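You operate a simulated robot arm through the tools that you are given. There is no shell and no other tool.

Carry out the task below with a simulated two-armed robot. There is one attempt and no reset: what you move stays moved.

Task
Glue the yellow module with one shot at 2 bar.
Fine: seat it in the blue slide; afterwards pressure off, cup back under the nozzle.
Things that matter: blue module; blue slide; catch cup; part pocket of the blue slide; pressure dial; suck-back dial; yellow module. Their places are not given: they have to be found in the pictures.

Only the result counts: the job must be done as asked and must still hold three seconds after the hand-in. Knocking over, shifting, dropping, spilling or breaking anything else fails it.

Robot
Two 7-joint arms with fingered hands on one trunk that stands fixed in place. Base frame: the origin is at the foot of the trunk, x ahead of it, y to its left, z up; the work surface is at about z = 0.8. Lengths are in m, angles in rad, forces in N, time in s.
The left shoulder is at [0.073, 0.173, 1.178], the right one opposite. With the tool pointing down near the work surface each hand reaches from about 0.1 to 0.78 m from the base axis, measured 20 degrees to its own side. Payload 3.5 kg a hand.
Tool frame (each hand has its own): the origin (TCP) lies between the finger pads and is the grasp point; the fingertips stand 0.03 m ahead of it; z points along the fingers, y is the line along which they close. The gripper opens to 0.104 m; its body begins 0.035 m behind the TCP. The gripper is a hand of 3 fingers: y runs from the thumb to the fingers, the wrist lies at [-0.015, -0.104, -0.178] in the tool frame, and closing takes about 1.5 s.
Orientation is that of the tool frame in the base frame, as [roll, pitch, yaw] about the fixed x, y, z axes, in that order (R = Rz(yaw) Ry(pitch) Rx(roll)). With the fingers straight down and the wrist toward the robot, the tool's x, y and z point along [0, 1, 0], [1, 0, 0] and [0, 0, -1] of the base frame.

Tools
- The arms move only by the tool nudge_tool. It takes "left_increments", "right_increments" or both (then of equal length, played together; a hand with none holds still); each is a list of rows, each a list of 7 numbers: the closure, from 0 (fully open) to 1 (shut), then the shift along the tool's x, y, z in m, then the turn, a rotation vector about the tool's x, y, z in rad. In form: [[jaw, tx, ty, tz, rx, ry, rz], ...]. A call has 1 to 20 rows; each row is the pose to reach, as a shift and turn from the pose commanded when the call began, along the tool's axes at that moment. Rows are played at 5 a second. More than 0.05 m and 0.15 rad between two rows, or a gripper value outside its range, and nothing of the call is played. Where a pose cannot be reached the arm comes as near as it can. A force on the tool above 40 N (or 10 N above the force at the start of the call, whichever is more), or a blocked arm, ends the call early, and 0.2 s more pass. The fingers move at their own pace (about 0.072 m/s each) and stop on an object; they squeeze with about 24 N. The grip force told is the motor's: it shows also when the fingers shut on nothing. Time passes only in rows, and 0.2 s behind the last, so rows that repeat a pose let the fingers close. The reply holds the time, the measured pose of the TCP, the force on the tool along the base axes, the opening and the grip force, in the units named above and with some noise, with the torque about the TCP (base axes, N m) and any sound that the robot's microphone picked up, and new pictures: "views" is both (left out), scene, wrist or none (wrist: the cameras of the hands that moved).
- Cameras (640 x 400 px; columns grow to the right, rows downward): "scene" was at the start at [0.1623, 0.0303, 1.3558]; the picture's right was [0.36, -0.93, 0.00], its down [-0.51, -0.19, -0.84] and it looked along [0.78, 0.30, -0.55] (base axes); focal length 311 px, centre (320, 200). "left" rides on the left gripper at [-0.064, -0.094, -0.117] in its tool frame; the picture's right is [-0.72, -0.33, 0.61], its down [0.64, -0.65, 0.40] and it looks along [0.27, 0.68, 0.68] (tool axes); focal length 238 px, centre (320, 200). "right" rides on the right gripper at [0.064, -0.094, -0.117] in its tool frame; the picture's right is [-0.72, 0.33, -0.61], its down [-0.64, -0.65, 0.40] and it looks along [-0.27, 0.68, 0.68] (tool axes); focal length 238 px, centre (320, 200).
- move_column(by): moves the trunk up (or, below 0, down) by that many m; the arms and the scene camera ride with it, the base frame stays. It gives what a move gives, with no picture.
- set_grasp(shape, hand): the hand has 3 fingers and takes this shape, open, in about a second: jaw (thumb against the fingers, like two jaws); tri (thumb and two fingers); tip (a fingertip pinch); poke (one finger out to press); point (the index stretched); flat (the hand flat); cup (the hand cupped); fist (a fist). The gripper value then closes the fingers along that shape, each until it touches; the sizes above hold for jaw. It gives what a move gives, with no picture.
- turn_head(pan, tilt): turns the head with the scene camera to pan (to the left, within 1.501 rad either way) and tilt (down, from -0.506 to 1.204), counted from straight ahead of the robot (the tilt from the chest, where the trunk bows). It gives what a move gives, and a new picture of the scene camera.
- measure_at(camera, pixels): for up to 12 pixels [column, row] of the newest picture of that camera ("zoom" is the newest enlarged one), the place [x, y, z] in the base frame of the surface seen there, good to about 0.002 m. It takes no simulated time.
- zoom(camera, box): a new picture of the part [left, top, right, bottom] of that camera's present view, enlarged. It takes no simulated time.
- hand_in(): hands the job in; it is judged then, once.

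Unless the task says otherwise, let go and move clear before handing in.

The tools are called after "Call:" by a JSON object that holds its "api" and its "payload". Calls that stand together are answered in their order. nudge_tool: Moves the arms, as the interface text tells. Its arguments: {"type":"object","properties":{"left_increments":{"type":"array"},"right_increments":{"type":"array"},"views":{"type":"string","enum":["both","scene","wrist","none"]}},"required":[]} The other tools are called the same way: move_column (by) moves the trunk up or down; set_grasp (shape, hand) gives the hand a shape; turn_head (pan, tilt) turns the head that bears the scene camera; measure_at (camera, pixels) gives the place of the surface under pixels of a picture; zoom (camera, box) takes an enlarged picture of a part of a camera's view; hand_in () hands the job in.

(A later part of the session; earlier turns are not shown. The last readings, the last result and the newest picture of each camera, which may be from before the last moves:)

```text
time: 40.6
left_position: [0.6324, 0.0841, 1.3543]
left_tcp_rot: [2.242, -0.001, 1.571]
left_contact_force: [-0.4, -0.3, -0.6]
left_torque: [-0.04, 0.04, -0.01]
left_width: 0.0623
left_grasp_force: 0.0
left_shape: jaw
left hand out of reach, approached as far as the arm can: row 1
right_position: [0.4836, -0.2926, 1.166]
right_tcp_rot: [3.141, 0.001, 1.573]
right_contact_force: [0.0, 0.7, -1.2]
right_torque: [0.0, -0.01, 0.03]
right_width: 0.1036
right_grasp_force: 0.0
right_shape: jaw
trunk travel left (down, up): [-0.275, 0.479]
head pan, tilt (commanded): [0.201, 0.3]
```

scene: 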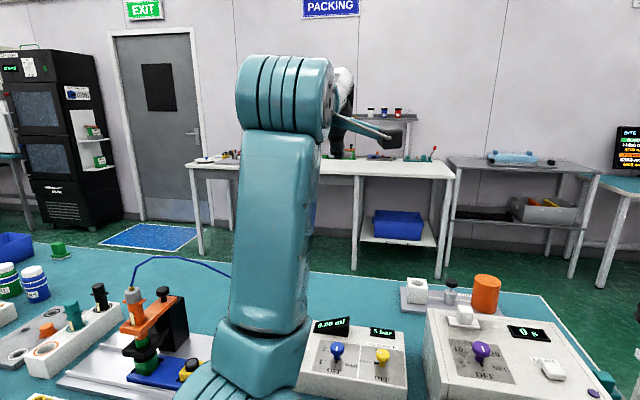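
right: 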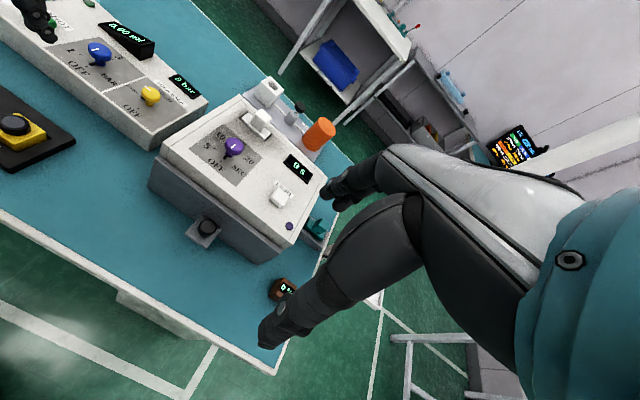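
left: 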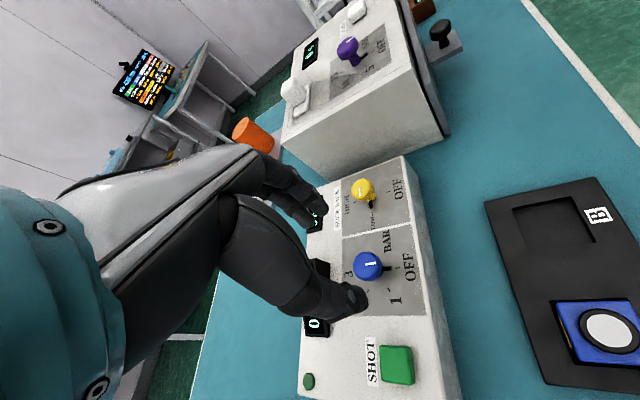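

The elbow has bent again and the target is reached (0.632,0.084,1.354). Now I'll untilt the hand and bring it to a relaxed pose nearer the robot.

Call:
{"api": "nudge_tool", "payload": {"left_increments": [[0.4, 0.011, -0.022, -0.001, 0.1, 0, 0], [0.4, 0.022, -0.044, -0.002, 0.2, 0, 0], [0.4, 0.033, -0.066, -0.003, 0.3, 0, 0], [0.4, 0.044, -0.088, -0.004, 0.4, 0, 0], [0.4, 0.055, -0.11, -0.005, 0.5, 0, 0], [0.4, 0.066, -0.132, -0.006, 0.6, 0, 0], [0.4, 0.077, -0.154, -0.007, 0.7, 0, 0], [0.4, 0.088, -0.176, -0.008, 0.8, 0, 0], [0.4, 0.1, -0.198, -0.0085, 0.9, 0, 0], [0.4, 0.1, -0.198, -0.0085, 0.9, 0, 0]], "views": "scene"}}

```text
time: 42.8
left_position: [0.5964, 0.2038, 1.1806]
left_tcp_rot: [-3.14, 0.0, 1.572]
left_contact_force: [0.2, -0.5, 0.0]
left_torque: [0.03, -0.03, 0.0]
left_width: 0.0625
left_grasp_force: 0.0
left_shape: jaw
left hand out of reach, approached as far as the arm can: row 6, 7, 8, 9, 10
right_position: [0.4839, -0.2926, 1.1651]
right_tcp_rot: [3.141, -0.001, 1.572]
right_contact_force: [-0.1, 0.1, 0.6]
right_torque: [-0.02, 0.01, 0.01]
right_width: 0.1038
right_grasp_force: 0.0
right_shape: jaw
trunk travel left (down, up): [-0.275, 0.479]
head pan, tilt (commanded): [0.201, 0.3]
```

scene: 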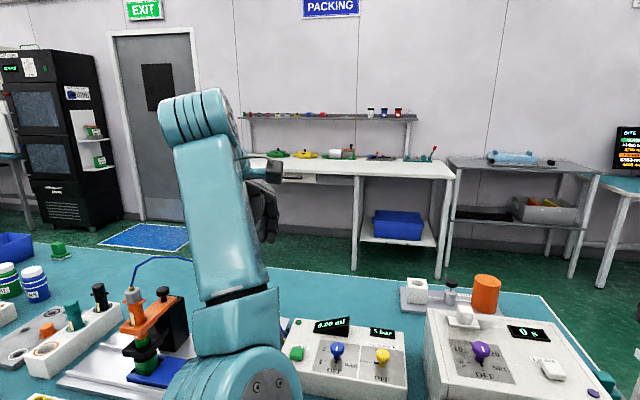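

The hand is upright again at (0.596,0.204,1.181), but rows 6–10 show the wrist limit since the forearm is steep. Lowering the hand a bit in free space should relieve that.

Call:
{"api": "nudge_tool", "payload": {"left_increments": [[0.4, -0.01, 0.0, 0.02, 0, 0, 0], [0.4, -0.02, 0.0, 0.04, 0, 0, 0], [0.4, -0.03, 0.0, 0.06, 0, 0, 0], [0.4, -0.04, 0.0, 0.08, 0, 0, 0], [0.4, -0.05, 0.0, 0.1, 0, 0, 0], [0.4, -0.06, 0.0, 0.12, 0, 0, 0], [0.4, -0.06, 0.0, 0.12, 0, 0, 0]], "views": "scene"}}

```text
time: 44.4
left_position: [0.5968, 0.1388, 1.0629]
left_tcp_rot: [3.141, 0.001, 1.573]
left_contact_force: [0.6, -0.3, 0.2]
left_torque: [0.02, 0.0, 0.02]
left_width: 0.0623
left_grasp_force: 0.2
left_shape: jaw
right_position: [0.484, -0.2928, 1.1657]
right_tcp_rot: [3.141, 0.0, 1.572]
right_contact_force: [0.0, 1.0, -0.1]
right_torque: [0.0, -0.01, 0.01]
right_width: 0.1037
right_grasp_force: 0.1
right_shape: jaw
trunk travel left (down, up): [-0.275, 0.479]
head pan, tilt (commanded): [0.201, 0.3]
```

scene: 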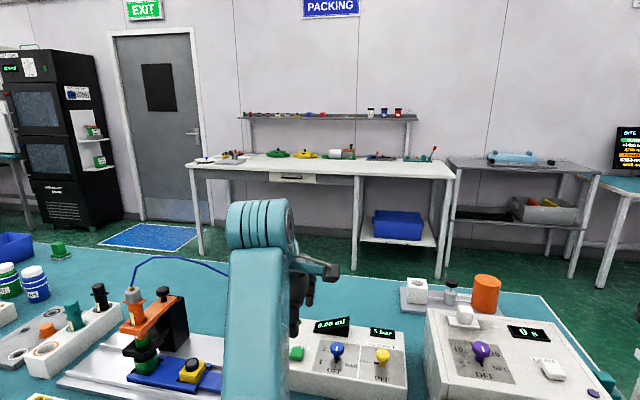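

Now reachable again at (0.597,0.139,1.063). Let me look down to check the arm posture and the station.

Call:
{"api": "turn_head", "payload": {"pan": 0.25, "tilt": 0.85}}

Call:
{"api": "measure_at", "payload": {"camera": "scene", "pixels": [[320, 60], [250, 60], [200, 100], [150, 150], [100, 200], [60, 300], [230, 130], [280, 140], [30, 380]]}}

```text
time: 45.4
left_position: [0.5955, 0.1379, 1.0629]
left_tcp_rot: [3.141, 0.0, 1.572]
left_contact_force: [0.7, -0.1, 0.4]
left_torque: [0.0, 0.01, 0.0]
left_width: 0.0621
left_grasp_force: 0.2
left_shape: jaw
right_position: [0.483, -0.2928, 1.1656]
right_tcp_rot: [-3.141, 0.0, 1.573]
right_contact_force: [-0.2, 0.4, 0.4]
right_torque: [-0.03, 0.01, 0.0]
right_width: 0.1037
right_grasp_force: 0.0
right_shape: jaw
trunk travel left (down, up): [-0.275, 0.479]
head pan, tilt (commanded): [0.25, 0.85]
```

scene: 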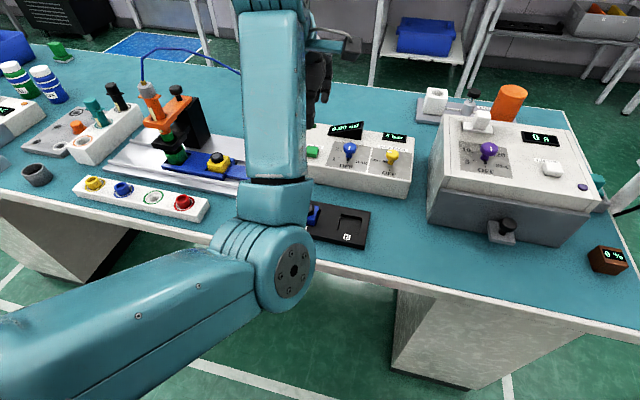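

```text
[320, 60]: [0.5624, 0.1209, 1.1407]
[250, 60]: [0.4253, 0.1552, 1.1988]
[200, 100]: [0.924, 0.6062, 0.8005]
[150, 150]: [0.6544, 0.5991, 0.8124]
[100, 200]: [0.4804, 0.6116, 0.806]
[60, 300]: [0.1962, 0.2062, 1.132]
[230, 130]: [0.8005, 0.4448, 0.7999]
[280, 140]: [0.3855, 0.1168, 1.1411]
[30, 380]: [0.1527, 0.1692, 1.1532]
```

The elbow now hangs naturally below. I'll lower the trunk 0.08 m so the shoulder is nearer the working wrist height (more turning range at the dial); the hand stays clear at z≈0.98.

Call:
{"api": "move_column", "payload": {"by": -0.08}}

Call:
{"api": "zoom", "payload": {"camera": "scene", "box": [0, 0, 640, 400]}}

Call:
{"api": "measure_at", "payload": {"camera": "scene", "pixels": [[290, 270], [270, 260], [220, 300], [270, 210], [270, 150], [350, 150], [392, 160]]}}

```text
time: 46.6
left_position: [0.5949, 0.139, 0.9839]
left_tcp_rot: [3.139, 0.0, 1.572]
left_contact_force: [-0.8, 0.7, 0.7]
left_torque: [0.0, 0.0, -0.01]
left_width: 0.0626
left_grasp_force: 0.1
left_shape: jaw
right_position: [0.4821, -0.2937, 1.0868]
right_tcp_rot: [3.141, 0.0, 1.571]
right_contact_force: [-0.6, -0.8, -0.2]
right_torque: [0.02, 0.0, 0.0]
right_width: 0.1037
right_grasp_force: 0.1
right_shape: jaw
trunk travel left (down, up): [-0.195, 0.559]
head pan, tilt (commanded): [0.25, 0.85]
```

```text
1.00 times, centred on (320, 200) of scene (not enlarged: the box is as wide or as high as the picture)
```

zoom: 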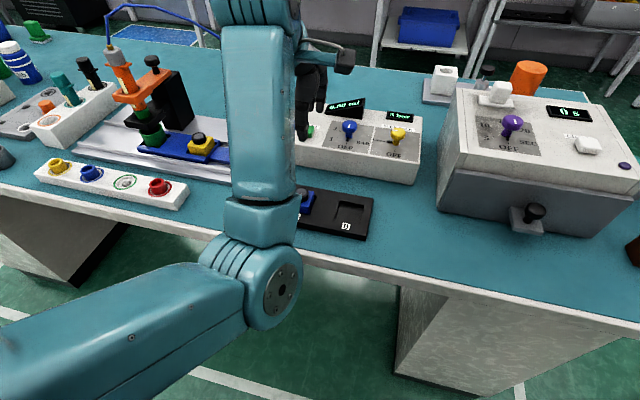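

```text
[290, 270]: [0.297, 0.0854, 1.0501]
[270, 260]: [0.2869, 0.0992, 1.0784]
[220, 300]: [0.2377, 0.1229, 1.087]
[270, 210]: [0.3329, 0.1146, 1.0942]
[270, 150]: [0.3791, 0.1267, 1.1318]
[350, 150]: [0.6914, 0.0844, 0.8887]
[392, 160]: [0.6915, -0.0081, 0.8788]
```

Trunk is down; shoulder at z≈1.10. Now moving above the pressure dial with a −0.2 rad start turn.

Call:
{"api": "nudge_tool", "payload": {"left_increments": [[0.45, -0.012, 0.025, 0.005, 0, 0, -0.05], [0.45, -0.024, 0.052, 0.01, 0, 0, -0.1], [0.45, -0.038, 0.08, 0.015, 0, 0, -0.15], [0.45, -0.051, 0.1095, 0.02, 0, 0, -0.2], [0.45, -0.051, 0.1095, 0.02, 0, 0, -0.2]], "views": "both"}}

Call:
{"api": "zoom", "payload": {"camera": "left", "box": [240, 160, 460, 340]}}

```text
time: 47.8
left_position: [0.7046, 0.0889, 0.9636]
left_tcp_rot: [-3.141, 0.001, 1.774]
left_contact_force: [-0.3, -0.6, -0.4]
left_torque: [0.03, -0.02, 0.03]
left_width: 0.0576
left_grasp_force: 0.0
left_shape: jaw
right_position: [0.4834, -0.2924, 1.0868]
right_tcp_rot: [3.141, -0.001, 1.573]
right_contact_force: [0.8, -0.1, -0.1]
right_torque: [-0.01, -0.01, 0.0]
right_width: 0.1036
right_grasp_force: 0.0
right_shape: jaw
trunk travel left (down, up): [-0.195, 0.559]
head pan, tilt (commanded): [0.25, 0.85]
```

scene: 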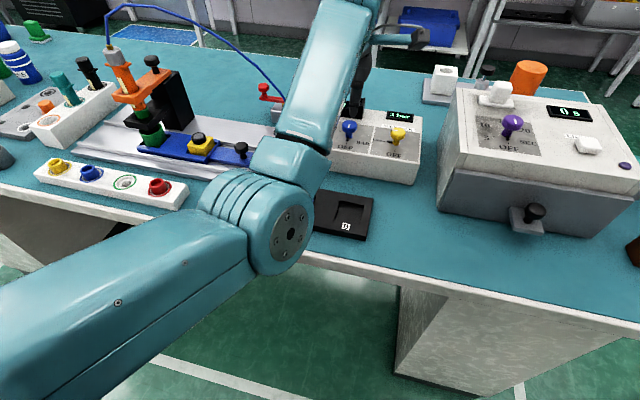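
left: 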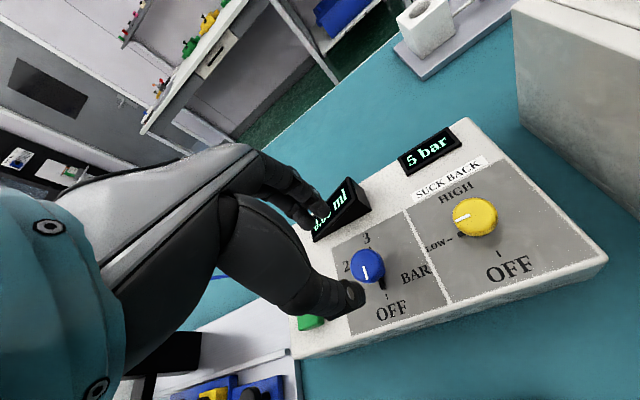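

```text
2.22 times, centred on (350, 250) of left
```

zoom: 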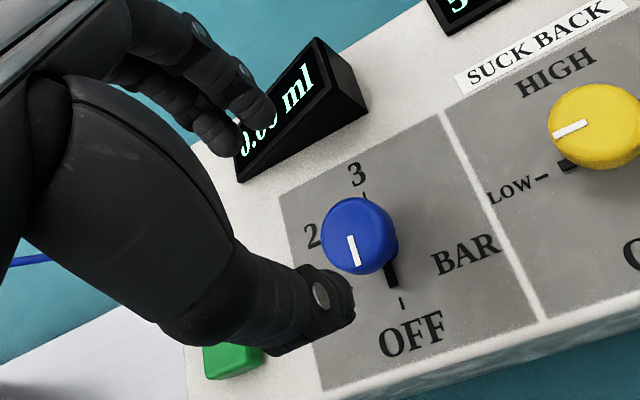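

Knob projects right where expected (367,263), so alignment is good. Closing to ~0.045 m and descending to TCP z≈0.897 around the blue knob.

Call:
{"api": "nudge_tool", "payload": {"left_increments": [[0.58, 0, 0, 0.0, 0, 0, 0], [0.58, 0, 0, 0.02, 0, 0, 0], [0.58, 0, 0, 0.04, 0, 0, 0], [0.58, 0, 0, 0.055, 0, 0, 0], [0.58, 0, 0, 0.065, 0, 0, 0], [0.58, 0, 0, 0.065, 0, 0, 0]], "views": "both"}}

Call:
{"api": "zoom", "payload": {"camera": "left", "box": [240, 160, 460, 340]}}

Call:
{"api": "zoom", "payload": {"camera": "scene", "box": [290, 60, 430, 190]}}

```text
time: 49.2
left_position: [0.7039, 0.0878, 0.899]
left_tcp_rot: [3.141, 0.001, 1.772]
left_contact_force: [1.2, -0.3, -0.3]
left_torque: [-0.03, 0.0, -0.01]
left_width: 0.044
left_grasp_force: 0.2
left_shape: jaw
right_position: [0.4829, -0.2929, 1.0862]
right_tcp_rot: [-3.142, -0.001, 1.572]
right_contact_force: [0.6, 0.3, 0.1]
right_torque: [-0.01, -0.03, -0.02]
right_width: 0.1038
right_grasp_force: 0.1
right_shape: jaw
trunk travel left (down, up): [-0.195, 0.559]
head pan, tilt (commanded): [0.25, 0.85]
```

scene: 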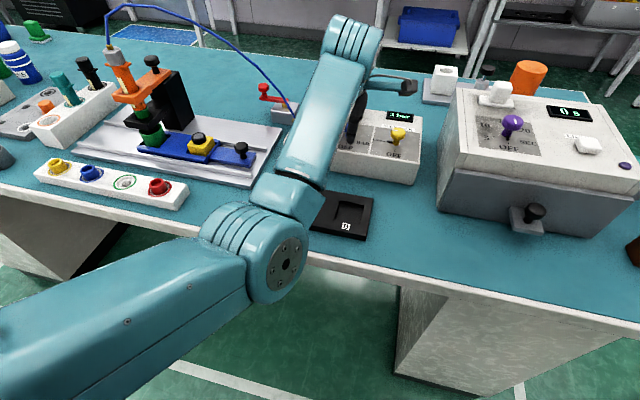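
left: 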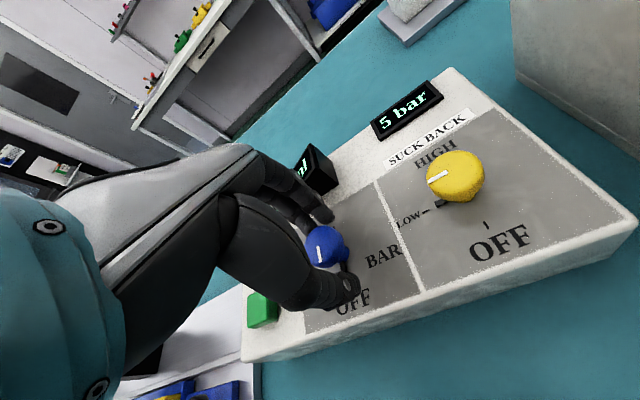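

```text
2.22 times, centred on (350, 250) of left
```

zoom: 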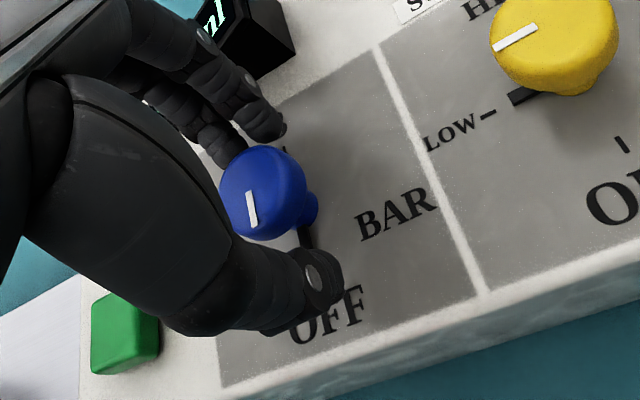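

```text
3.08 times, centred on (360, 125) of scene
```

zoom: 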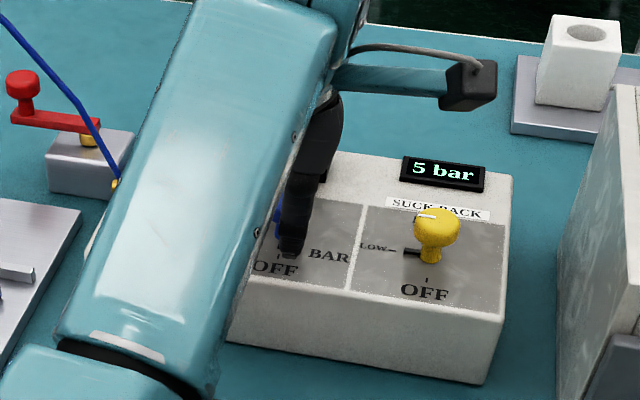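

Thumb and fingers straddle the knob with clearance over the pointer. Closing on it.

Call:
{"api": "nudge_tool", "payload": {"left_increments": [[0.7, 0, 0, 0, 0, 0, 0], [0.85, 0, 0, 0, 0, 0, 0], [1, 0, 0, 0, 0, 0, 0], [1, 0, 0, 0, 0, 0, 0], [1, 0, 0, 0, 0, 0, 0], [1, 0, 0, 0, 0, 0, 0]], "views": "wrist"}}

Call:
{"api": "zoom", "payload": {"camera": "left", "box": [240, 160, 460, 340]}}

```text
time: 50.6
left_position: [0.7048, 0.087, 0.8957]
left_tcp_rot: [-3.138, 0.0, 1.773]
left_contact_force: [-5.3, -2.3, -11.0]
left_torque: [-0.02, 0.13, 0.01]
left_width: 0.0194
left_grasp_force: 24.5
left_shape: jaw
right_position: [0.4827, -0.2921, 1.0859]
right_tcp_rot: [3.141, 0.0, 1.573]
right_contact_force: [0.2, 0.1, 1.0]
right_torque: [0.01, 0.02, -0.01]
right_width: 0.1037
right_grasp_force: 0.1
right_shape: jaw
trunk travel left (down, up): [-0.195, 0.559]
head pan, tilt (commanded): [0.25, 0.85]
```

left: 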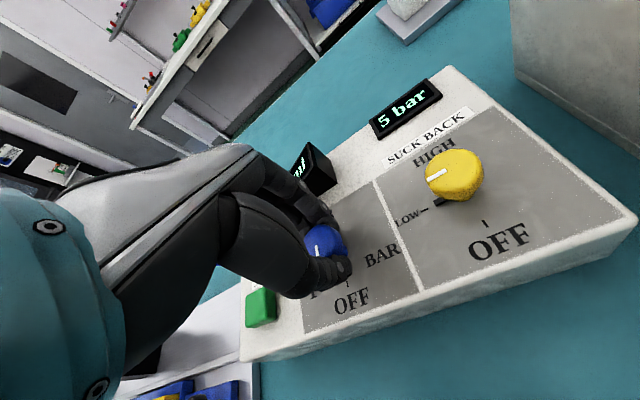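

```text
2.22 times, centred on (350, 250) of left
```

zoom: 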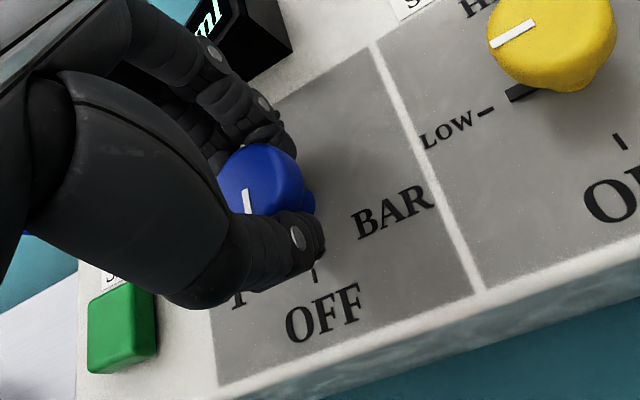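

The knob is gripped (0.019 m, 24 N). Now turning clockwise by 60° (rz +1.05) slowly.

Call:
{"api": "nudge_tool", "payload": {"left_increments": [[1, 0, 0, 0, 0, 0, 0.1], [1, 0, 0, 0, 0, 0, 0.2], [1, 0, 0, 0, 0, 0, 0.3], [1, 0, 0, 0, 0, 0, 0.4], [1, 0, 0, 0, 0, 0, 0.5], [1, 0, 0, 0, 0, 0, 0.6], [1, 0, 0, 0, 0, 0, 0.7], [1, 0, 0, 0, 0, 0, 0.8], [1, 0, 0, 0, 0, 0, 0.9], [1, 0, 0, 0, 0, 0, 1.0], [1, 0, 0, 0, 0, 0, 1.05], [1, 0, 0, 0, 0, 0, 1.05]], "views": "both"}}

Call:
{"api": "zoom", "payload": {"camera": "left", "box": [240, 160, 460, 340]}}

```text
time: 53.2
left_position: [0.705, 0.0882, 0.8967]
left_tcp_rot: [-3.139, 0.001, 0.721]
left_contact_force: [-13.0, 6.2, -13.1]
left_torque: [0.21, 0.26, -0.05]
left_width: 0.0193
left_grasp_force: 23.8
left_shape: jaw
right_position: [0.4827, -0.2922, 1.0873]
right_tcp_rot: [3.141, 0.002, 1.573]
right_contact_force: [-0.5, 0.4, -0.3]
right_torque: [0.0, 0.0, -0.02]
right_width: 0.1038
right_grasp_force: 0.1
right_shape: jaw
trunk travel left (down, up): [-0.195, 0.559]
head pan, tilt (commanded): [0.25, 0.85]
```

scene: 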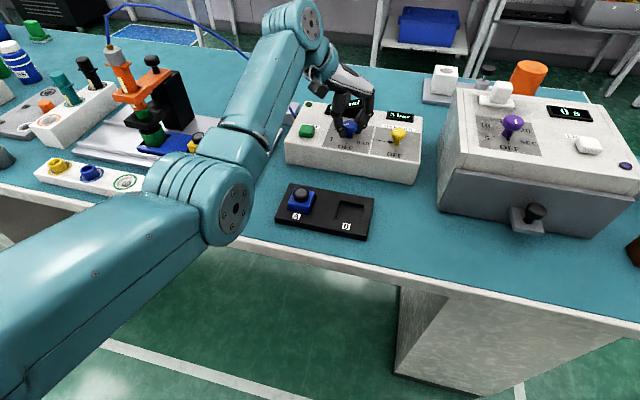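
left: 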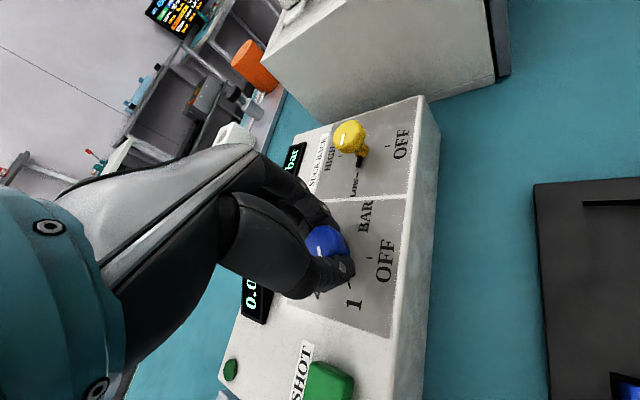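

```text
2.22 times, centred on (350, 250) of left
```

zoom: 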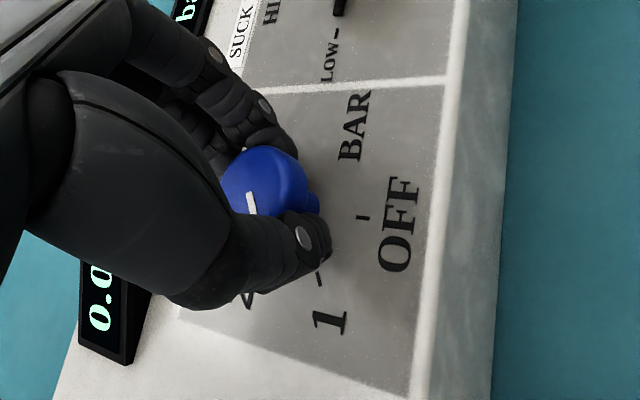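

The knob turned with the hand and now points at "1". Releasing, turning the open hand back by 1.05 rad, 3 mm higher.

Call:
{"api": "nudge_tool", "payload": {"left_increments": [[0.8, 0, 0, 0, 0, 0, 0], [0.6, 0, 0, -0.003, 0, 0, 0], [0.55, 0, 0, -0.003, 0, 0, 0], [0.55, 0, 0, -0.003, 0, 0, 0]], "views": "both"}}

Call:
{"api": "zoom", "payload": {"camera": "left", "box": [240, 160, 460, 340]}}

Call:
{"api": "zoom", "payload": {"camera": "scene", "box": [270, 80, 430, 200]}}

```text
time: 54.2
left_position: [0.7041, 0.0863, 0.9013]
left_tcp_rot: [3.14, 0.0, 0.723]
left_contact_force: [-0.8, 0.0, -0.2]
left_torque: [0.01, 0.01, 0.0]
left_width: 0.0463
left_grasp_force: 0.1
left_shape: jaw
right_position: [0.4828, -0.2922, 1.086]
right_tcp_rot: [-3.141, 0.001, 1.572]
right_contact_force: [-0.4, 0.4, -0.9]
right_torque: [-0.01, -0.03, -0.02]
right_width: 0.1038
right_grasp_force: 0.0
right_shape: jaw
trunk travel left (down, up): [-0.195, 0.559]
head pan, tilt (commanded): [0.25, 0.85]
```

scene: 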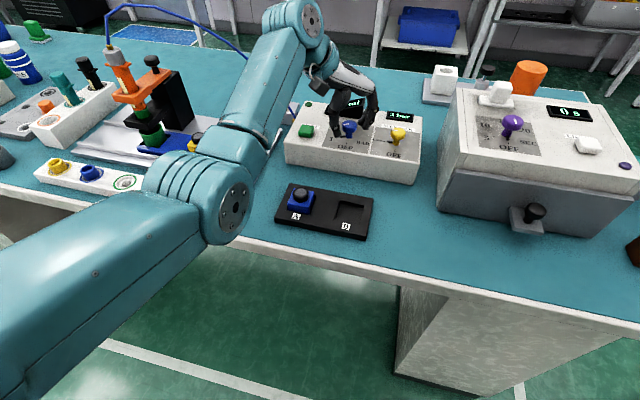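
left: 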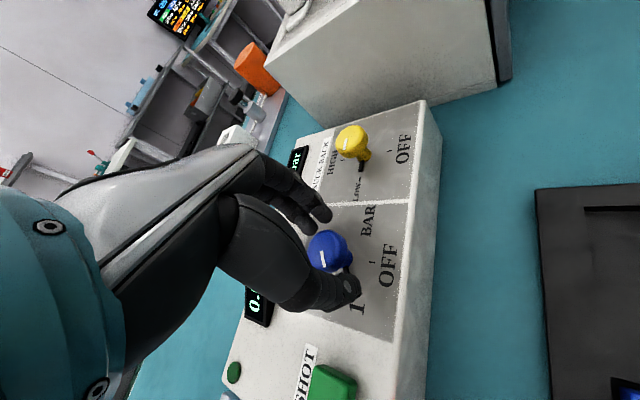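

```text
2.22 times, centred on (350, 250) of left
```

zoom: 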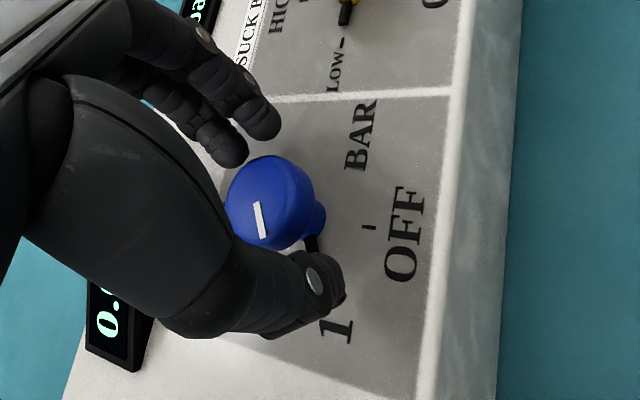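

```text
3.33 times, centred on (350, 140) of scene
```

zoom: 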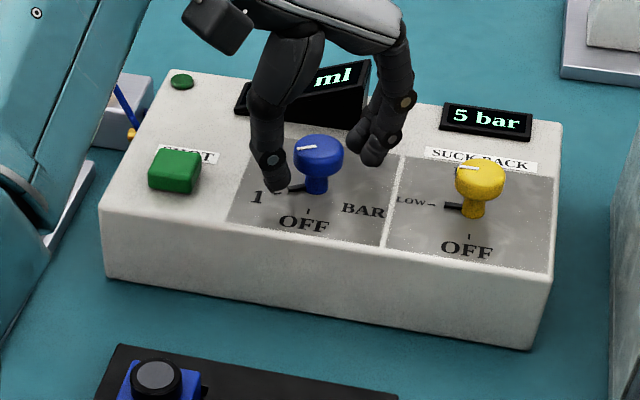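

The pointer now stands at "1" (scene zoom (290,187)). Turning the open hand back by 1.05 rad for a second bite.

Call:
{"api": "nudge_tool", "payload": {"left_increments": [[0.55, 0.0014, -0.0012, 0, 0, 0, -0.12], [0.55, 0.0014, -0.0012, 0, 0, 0, -0.24], [0.55, 0.0014, -0.0012, 0, 0, 0, -0.36], [0.55, 0.0014, -0.0012, 0, 0, 0, -0.48], [0.55, 0.0014, -0.0012, 0, 0, 0, -0.6], [0.55, 0.0014, -0.0012, 0, 0, 0, -0.72], [0.55, 0.0014, -0.0012, 0, 0, 0, -0.84], [0.55, 0.0014, -0.0012, 0, 0, 0, -0.96], [0.55, 0.0014, -0.0012, 0, 0, 0, -1.05], [0.55, 0.0014, -0.0012, 0, 0, 0, -1.05]], "views": "wrist"}}

Call:
{"api": "zoom", "payload": {"camera": "left", "box": [240, 160, 460, 340]}}

```text
time: 56.4
left_position: [0.7038, 0.091, 0.9006]
left_tcp_rot: [-3.141, 0.001, 1.773]
left_contact_force: [0.1, -0.7, 0.1]
left_torque: [0.04, 0.0, 0.03]
left_width: 0.0462
left_grasp_force: 0.3
left_shape: jaw
right_position: [0.4822, -0.2939, 1.0854]
right_tcp_rot: [-3.141, 0.0, 1.573]
right_contact_force: [-0.1, 0.4, 0.6]
right_torque: [-0.03, -0.02, 0.02]
right_width: 0.1035
right_grasp_force: 0.1
right_shape: jaw
trunk travel left (down, up): [-0.195, 0.559]
head pan, tilt (commanded): [0.25, 0.85]
```

left: 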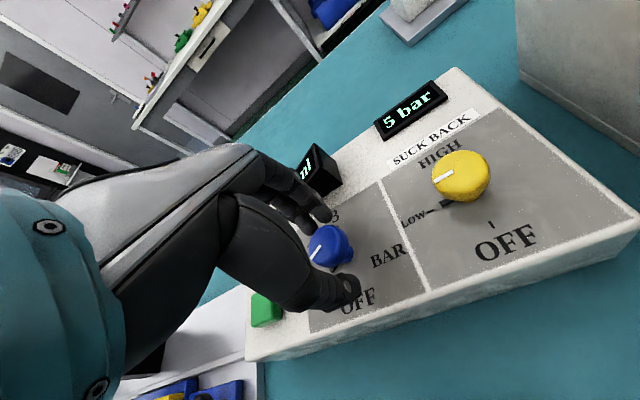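

```text
2.22 times, centred on (350, 250) of left
```

zoom: 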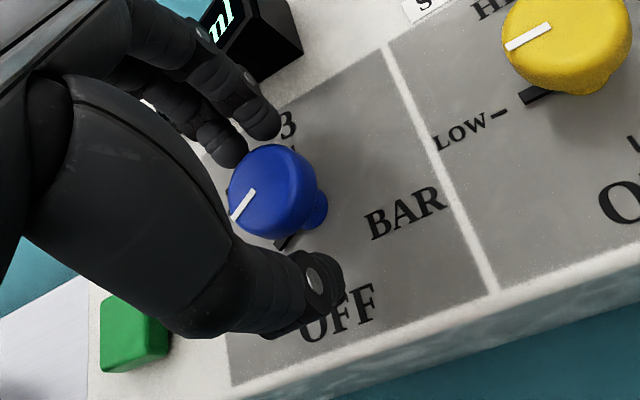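

The white mark now points at "1" while the hand is back at the start angle. Gripping again (with a −2.5 mm y correction) and turning another 60°.

Call:
{"api": "nudge_tool", "payload": {"left_increments": [[0.7, -0.0025, 0, 0, 0, 0, 0], [0.85, -0.0025, 0, 0, 0, 0, 0], [1, -0.0025, 0, 0, 0, 0, 0], [1, -0.0025, 0, 0, 0, 0, 0], [1, -0.0025, 0, 0, 0, 0, 0], [1, -0.0025, 0, 0, 0, 0, 0]], "views": "wrist"}}

Call:
{"api": "zoom", "payload": {"camera": "left", "box": [240, 160, 460, 340]}}

```text
time: 57.8
left_position: [0.7055, 0.0879, 0.8994]
left_tcp_rot: [-3.138, 0.002, 1.77]
left_contact_force: [-3.2, -0.6, -8.9]
left_torque: [-0.02, 0.12, -0.01]
left_width: 0.0211
left_grasp_force: 24.1
left_shape: jaw
right_position: [0.4821, -0.2927, 1.0863]
right_tcp_rot: [3.141, -0.001, 1.573]
right_contact_force: [0.2, 0.5, -0.7]
right_torque: [0.01, 0.02, 0.01]
right_width: 0.1037
right_grasp_force: 0.1
right_shape: jaw
trunk travel left (down, up): [-0.195, 0.559]
head pan, tilt (commanded): [0.25, 0.85]
```

left: 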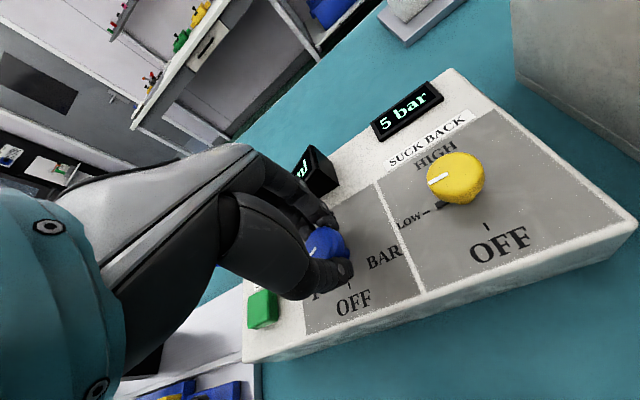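

```text
2.22 times, centred on (350, 250) of left
```

zoom: 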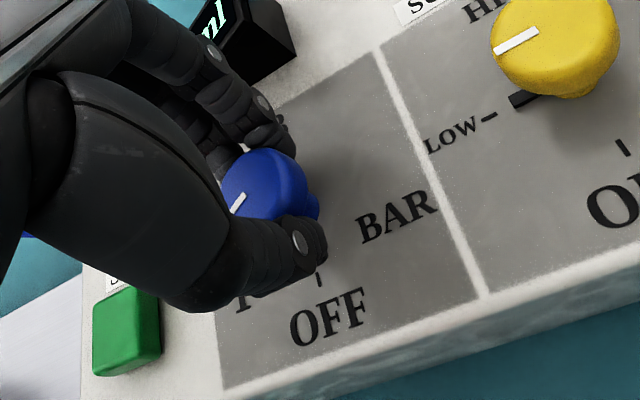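

Gripped again (0.021 m, 24 N). Turning clockwise another 60° toward "2".

Call:
{"api": "nudge_tool", "payload": {"left_increments": [[1, 0, 0, 0, 0, 0, 0.1], [1, 0, 0, 0, 0, 0, 0.2], [1, 0, 0, 0, 0, 0, 0.3], [1, 0, 0, 0, 0, 0, 0.4], [1, 0, 0, 0, 0, 0, 0.5], [1, 0, 0, 0, 0, 0, 0.6], [1, 0, 0, 0, 0, 0, 0.7], [1, 0, 0, 0, 0, 0, 0.8], [1, 0, 0, 0, 0, 0, 0.9], [1, 0, 0, 0, 0, 0, 1.0], [1, 0, 0, 0, 0, 0, 1.05], [1, 0, 0, 0, 0, 0, 1.05]], "views": "both"}}

Call:
{"api": "zoom", "payload": {"camera": "left", "box": [240, 160, 460, 340]}}

```text
time: 60.4
left_position: [0.7045, 0.0878, 0.8993]
left_tcp_rot: [-3.139, 0.001, 0.721]
left_contact_force: [-11.8, 3.5, -14.8]
left_torque: [0.14, 0.3, 0.01]
left_width: 0.0203
left_grasp_force: 24.1
left_shape: jaw
right_position: [0.4833, -0.292, 1.0855]
right_tcp_rot: [3.141, 0.0, 1.572]
right_contact_force: [-0.2, 0.3, 0.8]
right_torque: [0.02, 0.04, 0.0]
right_width: 0.1037
right_grasp_force: 0.0
right_shape: jaw
trunk travel left (down, up): [-0.195, 0.559]
head pan, tilt (commanded): [0.25, 0.85]
```

scene: 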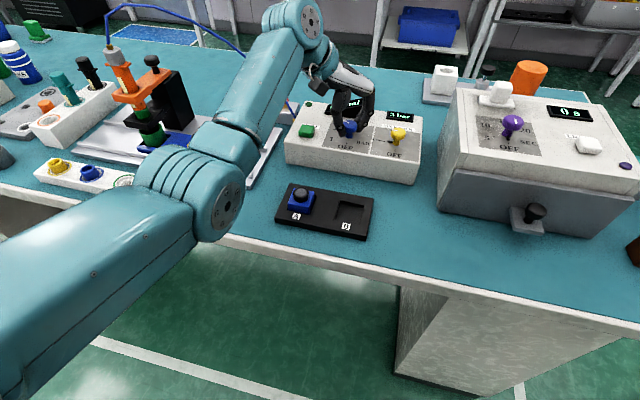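
left: 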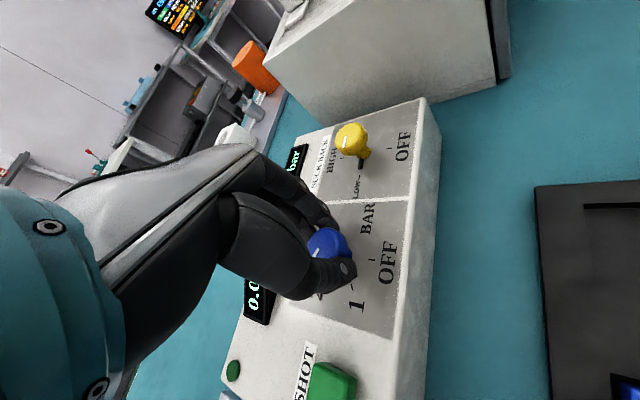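

```text
2.22 times, centred on (350, 250) of left
```

zoom: 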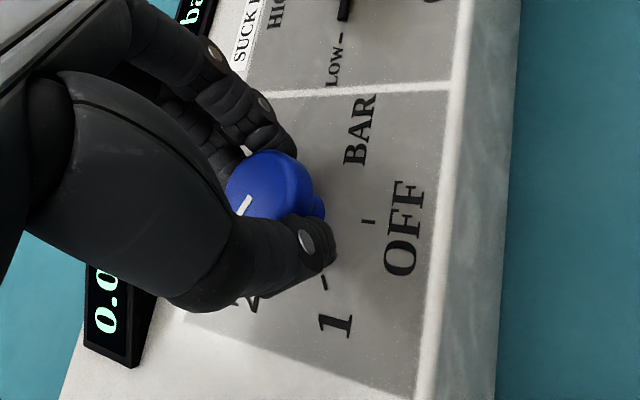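

Turned again with the mark following the hand; releasing and rising to read the dial.

Call:
{"api": "nudge_tool", "payload": {"left_increments": [[0.8, 0, 0, 0, 0, 0, 0], [0.6, 0, 0, -0.002, 0, 0, 0], [0.5, 0, 0, -0.004, 0, 0, 0], [0.5, 0, 0, -0.015, 0, 0, 0], [0.5, 0, 0, -0.04, 0, 0, 0], [0.5, 0, 0, -0.07, 0, 0, 0]], "views": "both"}}

Call:
{"api": "zoom", "payload": {"camera": "left", "box": [240, 100, 500, 340]}}

Call:
{"api": "zoom", "payload": {"camera": "scene", "box": [270, 80, 430, 200]}}

Call:
{"api": "zoom", "payload": {"camera": "scene", "box": [80, 30, 260, 190]}}

```text
time: 61.8
left_position: [0.7035, 0.0871, 0.9722]
left_tcp_rot: [-3.141, 0.001, 0.723]
left_contact_force: [0.3, 0.5, 0.8]
left_torque: [0.05, 0.0, -0.04]
left_width: 0.0516
left_grasp_force: 0.0
left_shape: jaw
right_position: [0.4817, -0.2926, 1.0864]
right_tcp_rot: [3.14, 0.0, 1.573]
right_contact_force: [0.2, -0.3, -0.5]
right_torque: [0.0, 0.01, 0.0]
right_width: 0.1038
right_grasp_force: 0.0
right_shape: jaw
trunk travel left (down, up): [-0.195, 0.559]
head pan, tilt (commanded): [0.25, 0.85]
```

scene: 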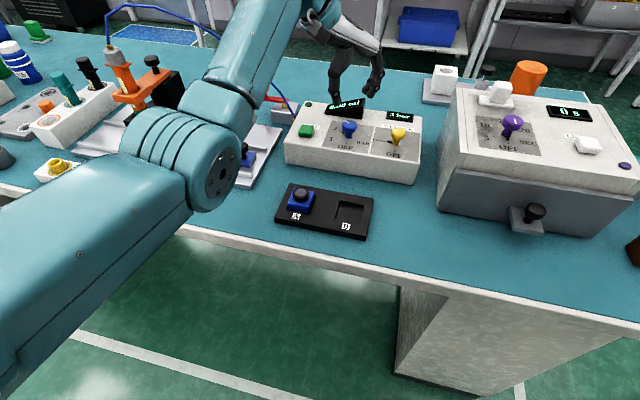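
left: 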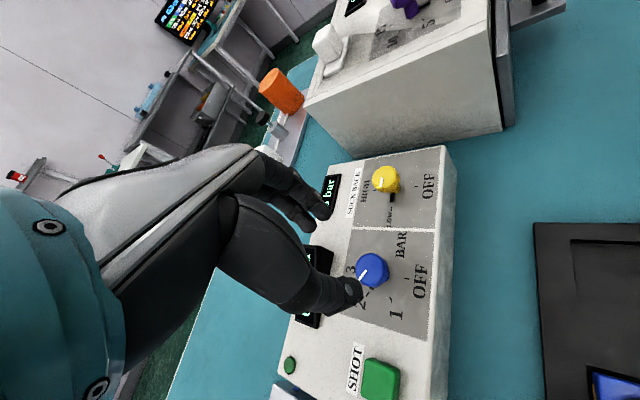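

```text
1.67 times, centred on (370, 220) of left
```

zoom: 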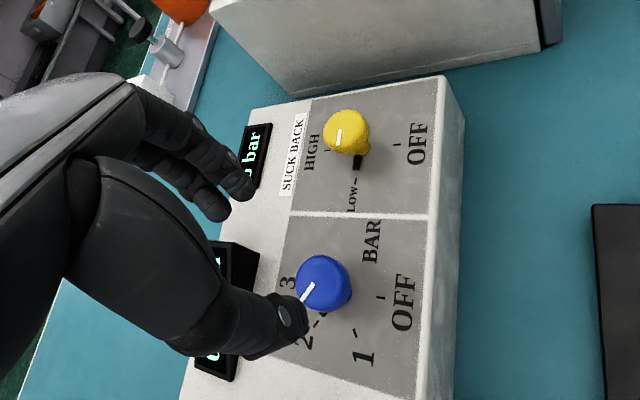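

```text
3.33 times, centred on (350, 140) of scene
```

zoom: 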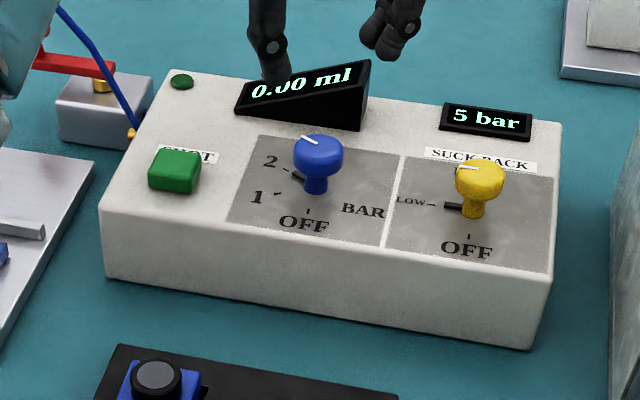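

```text
2.50 times, centred on (170, 110) of scene
```

zoom: 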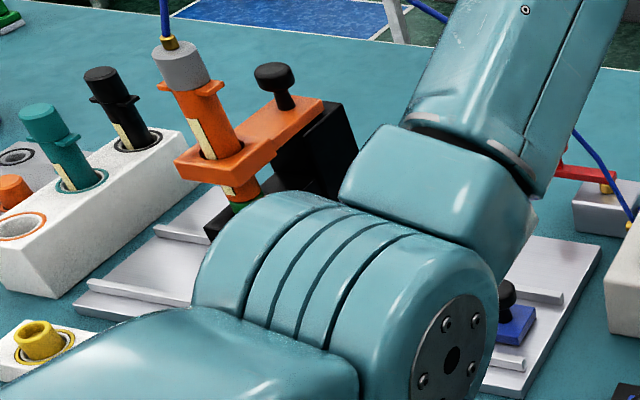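

The pointer stands at "2", display 0.00 ml, suck-back still LOW. Now I retract and move to above the slide's black knob, keeping away from the hose.

Call:
{"api": "nudge_tool", "payload": {"left_increments": [[0.45, -0.03, -0.0264, 0, 0, 0, -0.1], [0.45, -0.0535, -0.0603, 0, 0, 0, -0.2], [0.45, -0.0595, -0.0989, 0, 0, 0, -0.33], [0.45, -0.0373, -0.1393, 0, 0, 0, -0.46], [0.45, -0.0076, -0.1731, 0, 0, 0, -0.6], [0.45, 0.0225, -0.1998, 0, 0, 0, -0.73], [0.45, 0.0536, -0.2124, 0, 0, 0, -0.85], [0.45, 0.0728, -0.2116, 0, 0, 0, -0.85], [0.45, 0.0728, -0.2116, 0, 0, 0, -0.85]], "views": "both"}}

Call:
{"api": "zoom", "payload": {"camera": "left", "box": [200, 160, 500, 400]}}

Call:
{"api": "zoom", "payload": {"camera": "scene", "box": [80, 30, 280, 190]}}

```text
time: 63.8
left_position: [0.6207, 0.294, 0.9709]
left_tcp_rot: [3.141, 0.0, 1.573]
left_contact_force: [-0.2, -0.3, 0.1]
left_torque: [-0.01, 0.04, -0.02]
left_width: 0.0569
left_grasp_force: 0.0
left_shape: jaw
right_position: [0.4833, -0.2918, 1.0864]
right_tcp_rot: [3.141, -0.001, 1.572]
right_contact_force: [0.1, 0.0, -0.2]
right_torque: [0.0, -0.02, 0.03]
right_width: 0.1039
right_grasp_force: 0.0
right_shape: jaw
trunk travel left (down, up): [-0.195, 0.559]
head pan, tilt (commanded): [0.25, 0.85]
```

scene: 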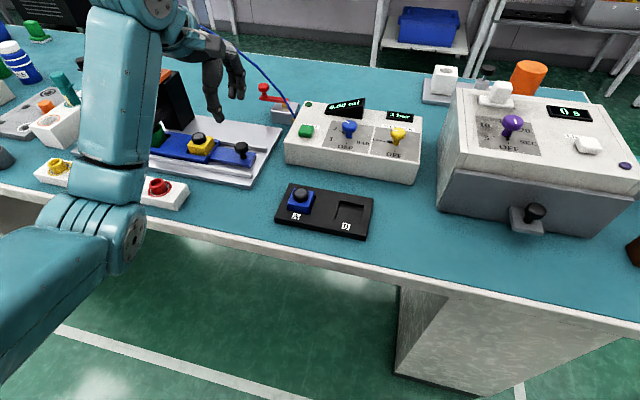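
left: 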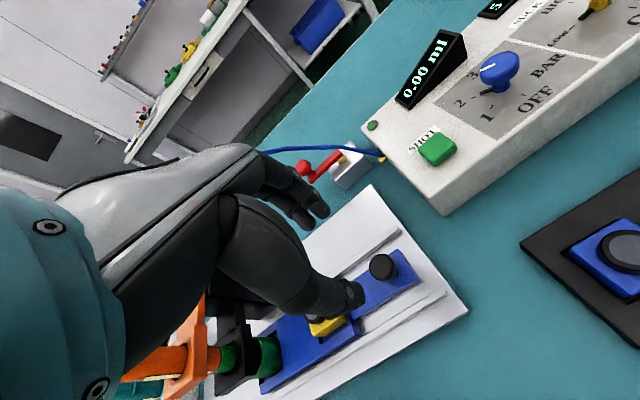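

```text
1.67 times, centred on (350, 280) of left
```

zoom: 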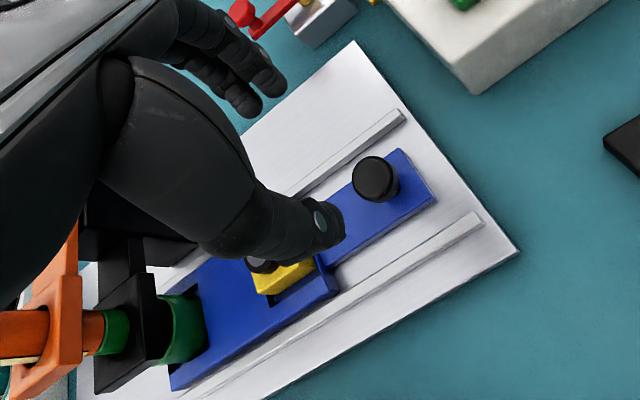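

```text
2.50 times, centred on (180, 110) of scene
```

zoom: 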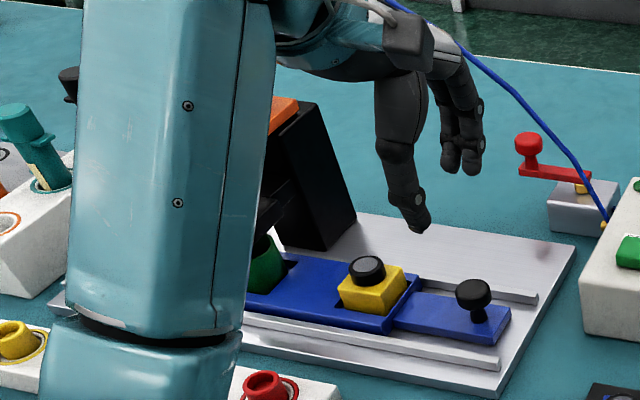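

I'm above the slide's right end; module and cup look undisturbed. Measuring the slide knob for the grip.

Call:
{"api": "zoom", "payload": {"camera": "left", "box": [340, 220, 440, 320]}}

Call:
{"api": "measure_at", "payload": {"camera": "left", "pixels": [[382, 266], [371, 270], [395, 268], [381, 255], [384, 279], [404, 255], [412, 275], [366, 300], [350, 318]]}}

Call:
{"api": "zoom", "payload": {"camera": "left", "box": [220, 290, 320, 400]}}

```text
4.00 times, centred on (390, 270) of left
```

zoom: 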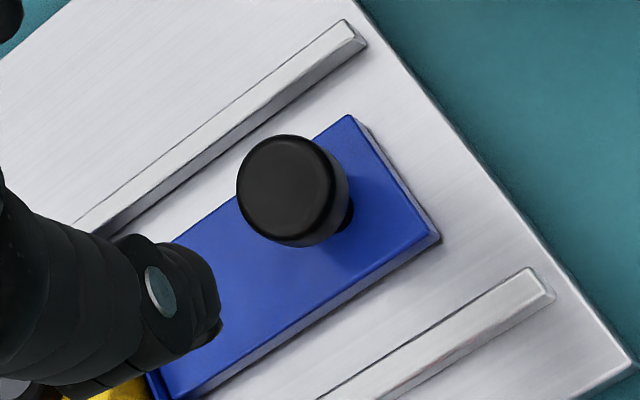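

```text
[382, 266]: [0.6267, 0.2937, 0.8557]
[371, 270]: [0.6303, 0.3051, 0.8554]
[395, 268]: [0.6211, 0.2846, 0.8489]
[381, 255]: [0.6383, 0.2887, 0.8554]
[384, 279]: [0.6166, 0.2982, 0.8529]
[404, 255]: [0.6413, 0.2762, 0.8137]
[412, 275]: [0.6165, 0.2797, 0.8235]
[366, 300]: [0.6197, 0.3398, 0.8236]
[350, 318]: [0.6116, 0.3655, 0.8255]
```

```text
3.64 times, centred on (270, 345) of left
```

zoom: 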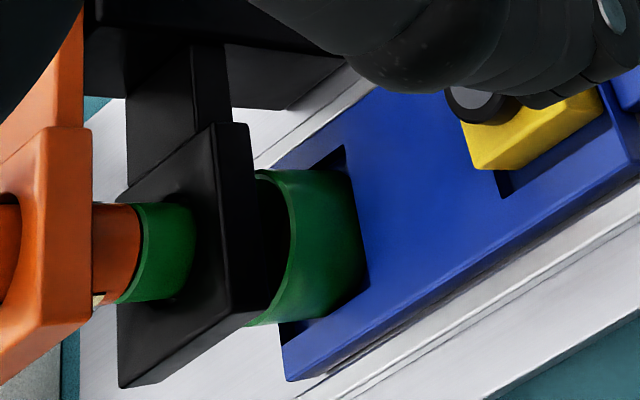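

Slide knob centre ≈ (0.628, 0.294), top 0.8555. I'll descend around it with the jaw at ~0.05 m to TCP z≈0.863.

Call:
{"api": "nudge_tool", "payload": {"left_increments": [[0.5, 0, 0.007, 0.03, 0, 0, 0], [0.5, 0, 0.008, 0.06, 0, 0, 0], [0.5, 0, 0.008, 0.09, 0, 0, 0], [0.5, 0, 0.008, 0.108, 0, 0, 0], [0.5, 0, 0.008, 0.108, 0, 0, 0]], "views": "both"}}

Call:
{"api": "zoom", "payload": {"camera": "left", "box": [220, 170, 460, 370]}}

```text
time: 65.0
left_position: [0.6282, 0.2946, 0.8614]
left_tcp_rot: [-3.14, 0.001, 1.572]
left_contact_force: [0.0, -1.0, 0.6]
left_torque: [0.0, 0.03, 0.0]
left_width: 0.0526
left_grasp_force: 0.0
left_shape: jaw
right_position: [0.4837, -0.2928, 1.0861]
right_tcp_rot: [-3.141, 0.001, 1.574]
right_contact_force: [0.4, 0.1, 1.2]
right_torque: [-0.01, -0.01, 0.03]
right_width: 0.104
right_grasp_force: 0.0
right_shape: jaw
trunk travel left (down, up): [-0.195, 0.559]
head pan, tilt (commanded): [0.25, 0.85]
```

scene: 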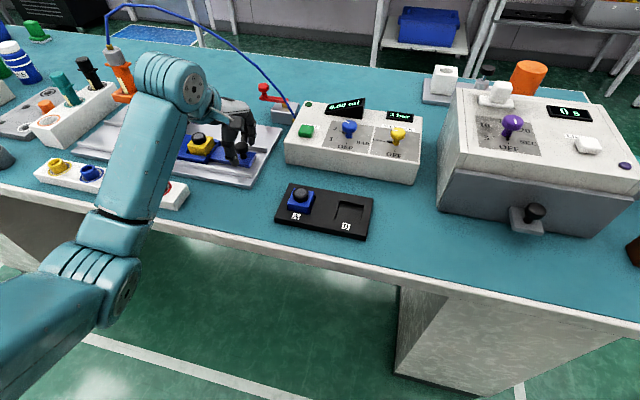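
left: 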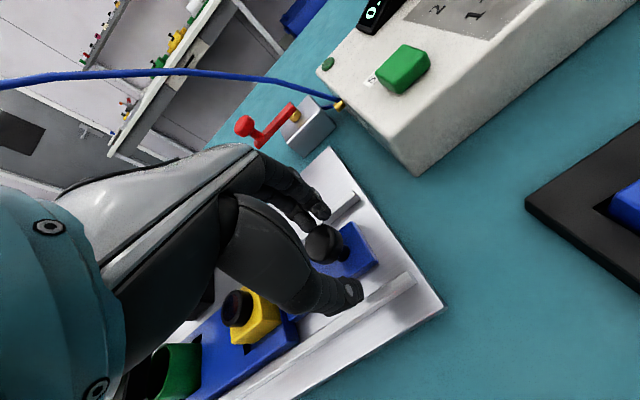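

```text
2.00 times, centred on (340, 270) of left
```

zoom: 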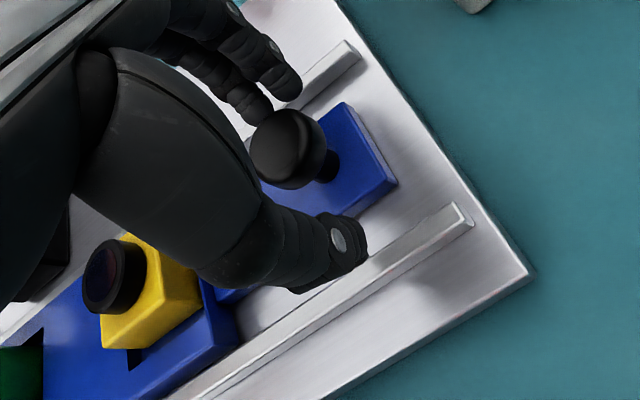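

The knob is between thumb and fingers. Closing on it.

Call:
{"api": "nudge_tool", "payload": {"left_increments": [[0.7, 0, 0, 0, 0, 0, 0], [0.85, 0, 0, 0, 0, 0, 0], [1, 0, 0, 0, 0, 0, 0], [1, 0, 0, 0, 0, 0, 0], [1, 0, 0, 0, 0, 0, 0], [1, 0, 0, 0, 0, 0, 0]], "views": "wrist"}}

Call:
{"api": "zoom", "payload": {"camera": "left", "box": [220, 170, 460, 370]}}

```text
time: 66.4
left_position: [0.6287, 0.2939, 0.8607]
left_tcp_rot: [-3.14, 0.0, 1.569]
left_contact_force: [-3.8, -1.1, -10.3]
left_torque: [-0.01, 0.11, 0.01]
left_width: 0.0172
left_grasp_force: 23.8
left_shape: jaw
right_position: [0.4832, -0.291, 1.0851]
right_tcp_rot: [-3.14, 0.001, 1.573]
right_contact_force: [-0.9, -0.5, -0.8]
right_torque: [0.01, -0.02, 0.01]
right_width: 0.1039
right_grasp_force: 0.1
right_shape: jaw
trunk travel left (down, up): [-0.195, 0.559]
head pan, tilt (commanded): [0.25, 0.85]
```

left: 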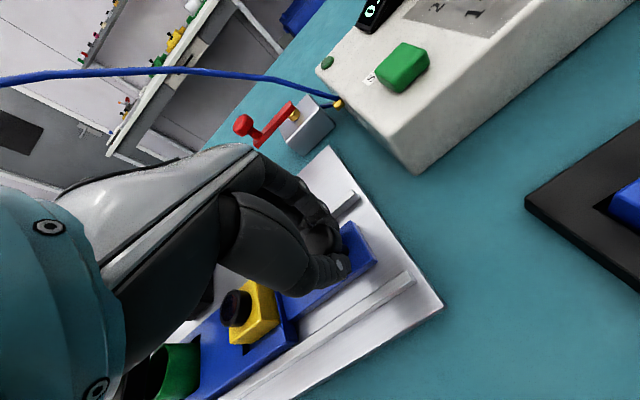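

```text
2.00 times, centred on (340, 270) of left
```

zoom: 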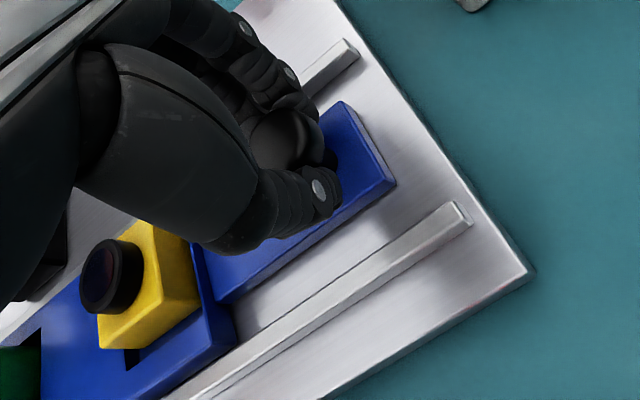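

The knob is gripped. Before pushing, let me look at the nozzle/cup for any dripping under 2 bar.

Call:
{"api": "zoom", "payload": {"camera": "scene", "box": [90, 40, 270, 190]}}

Call:
{"api": "zoom", "payload": {"camera": "left", "box": [100, 260, 320, 400]}}

```text
2.67 times, centred on (180, 115) of scene
```

zoom: 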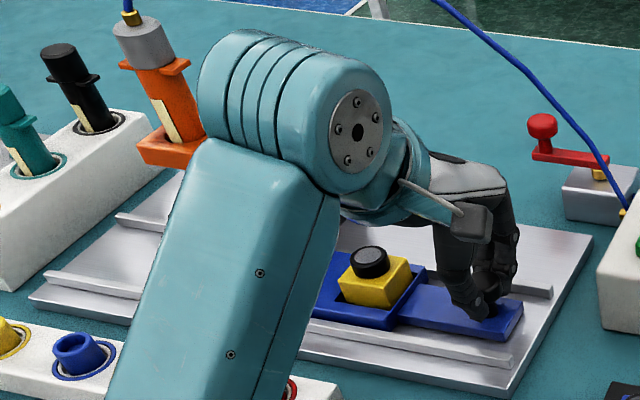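

```text
2.86 times, centred on (210, 330) of left
```

zoom: 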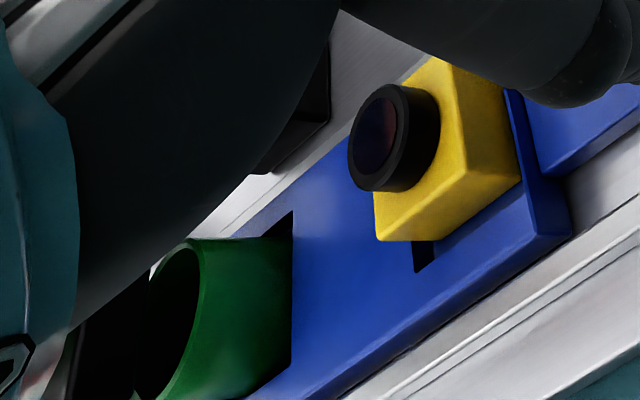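

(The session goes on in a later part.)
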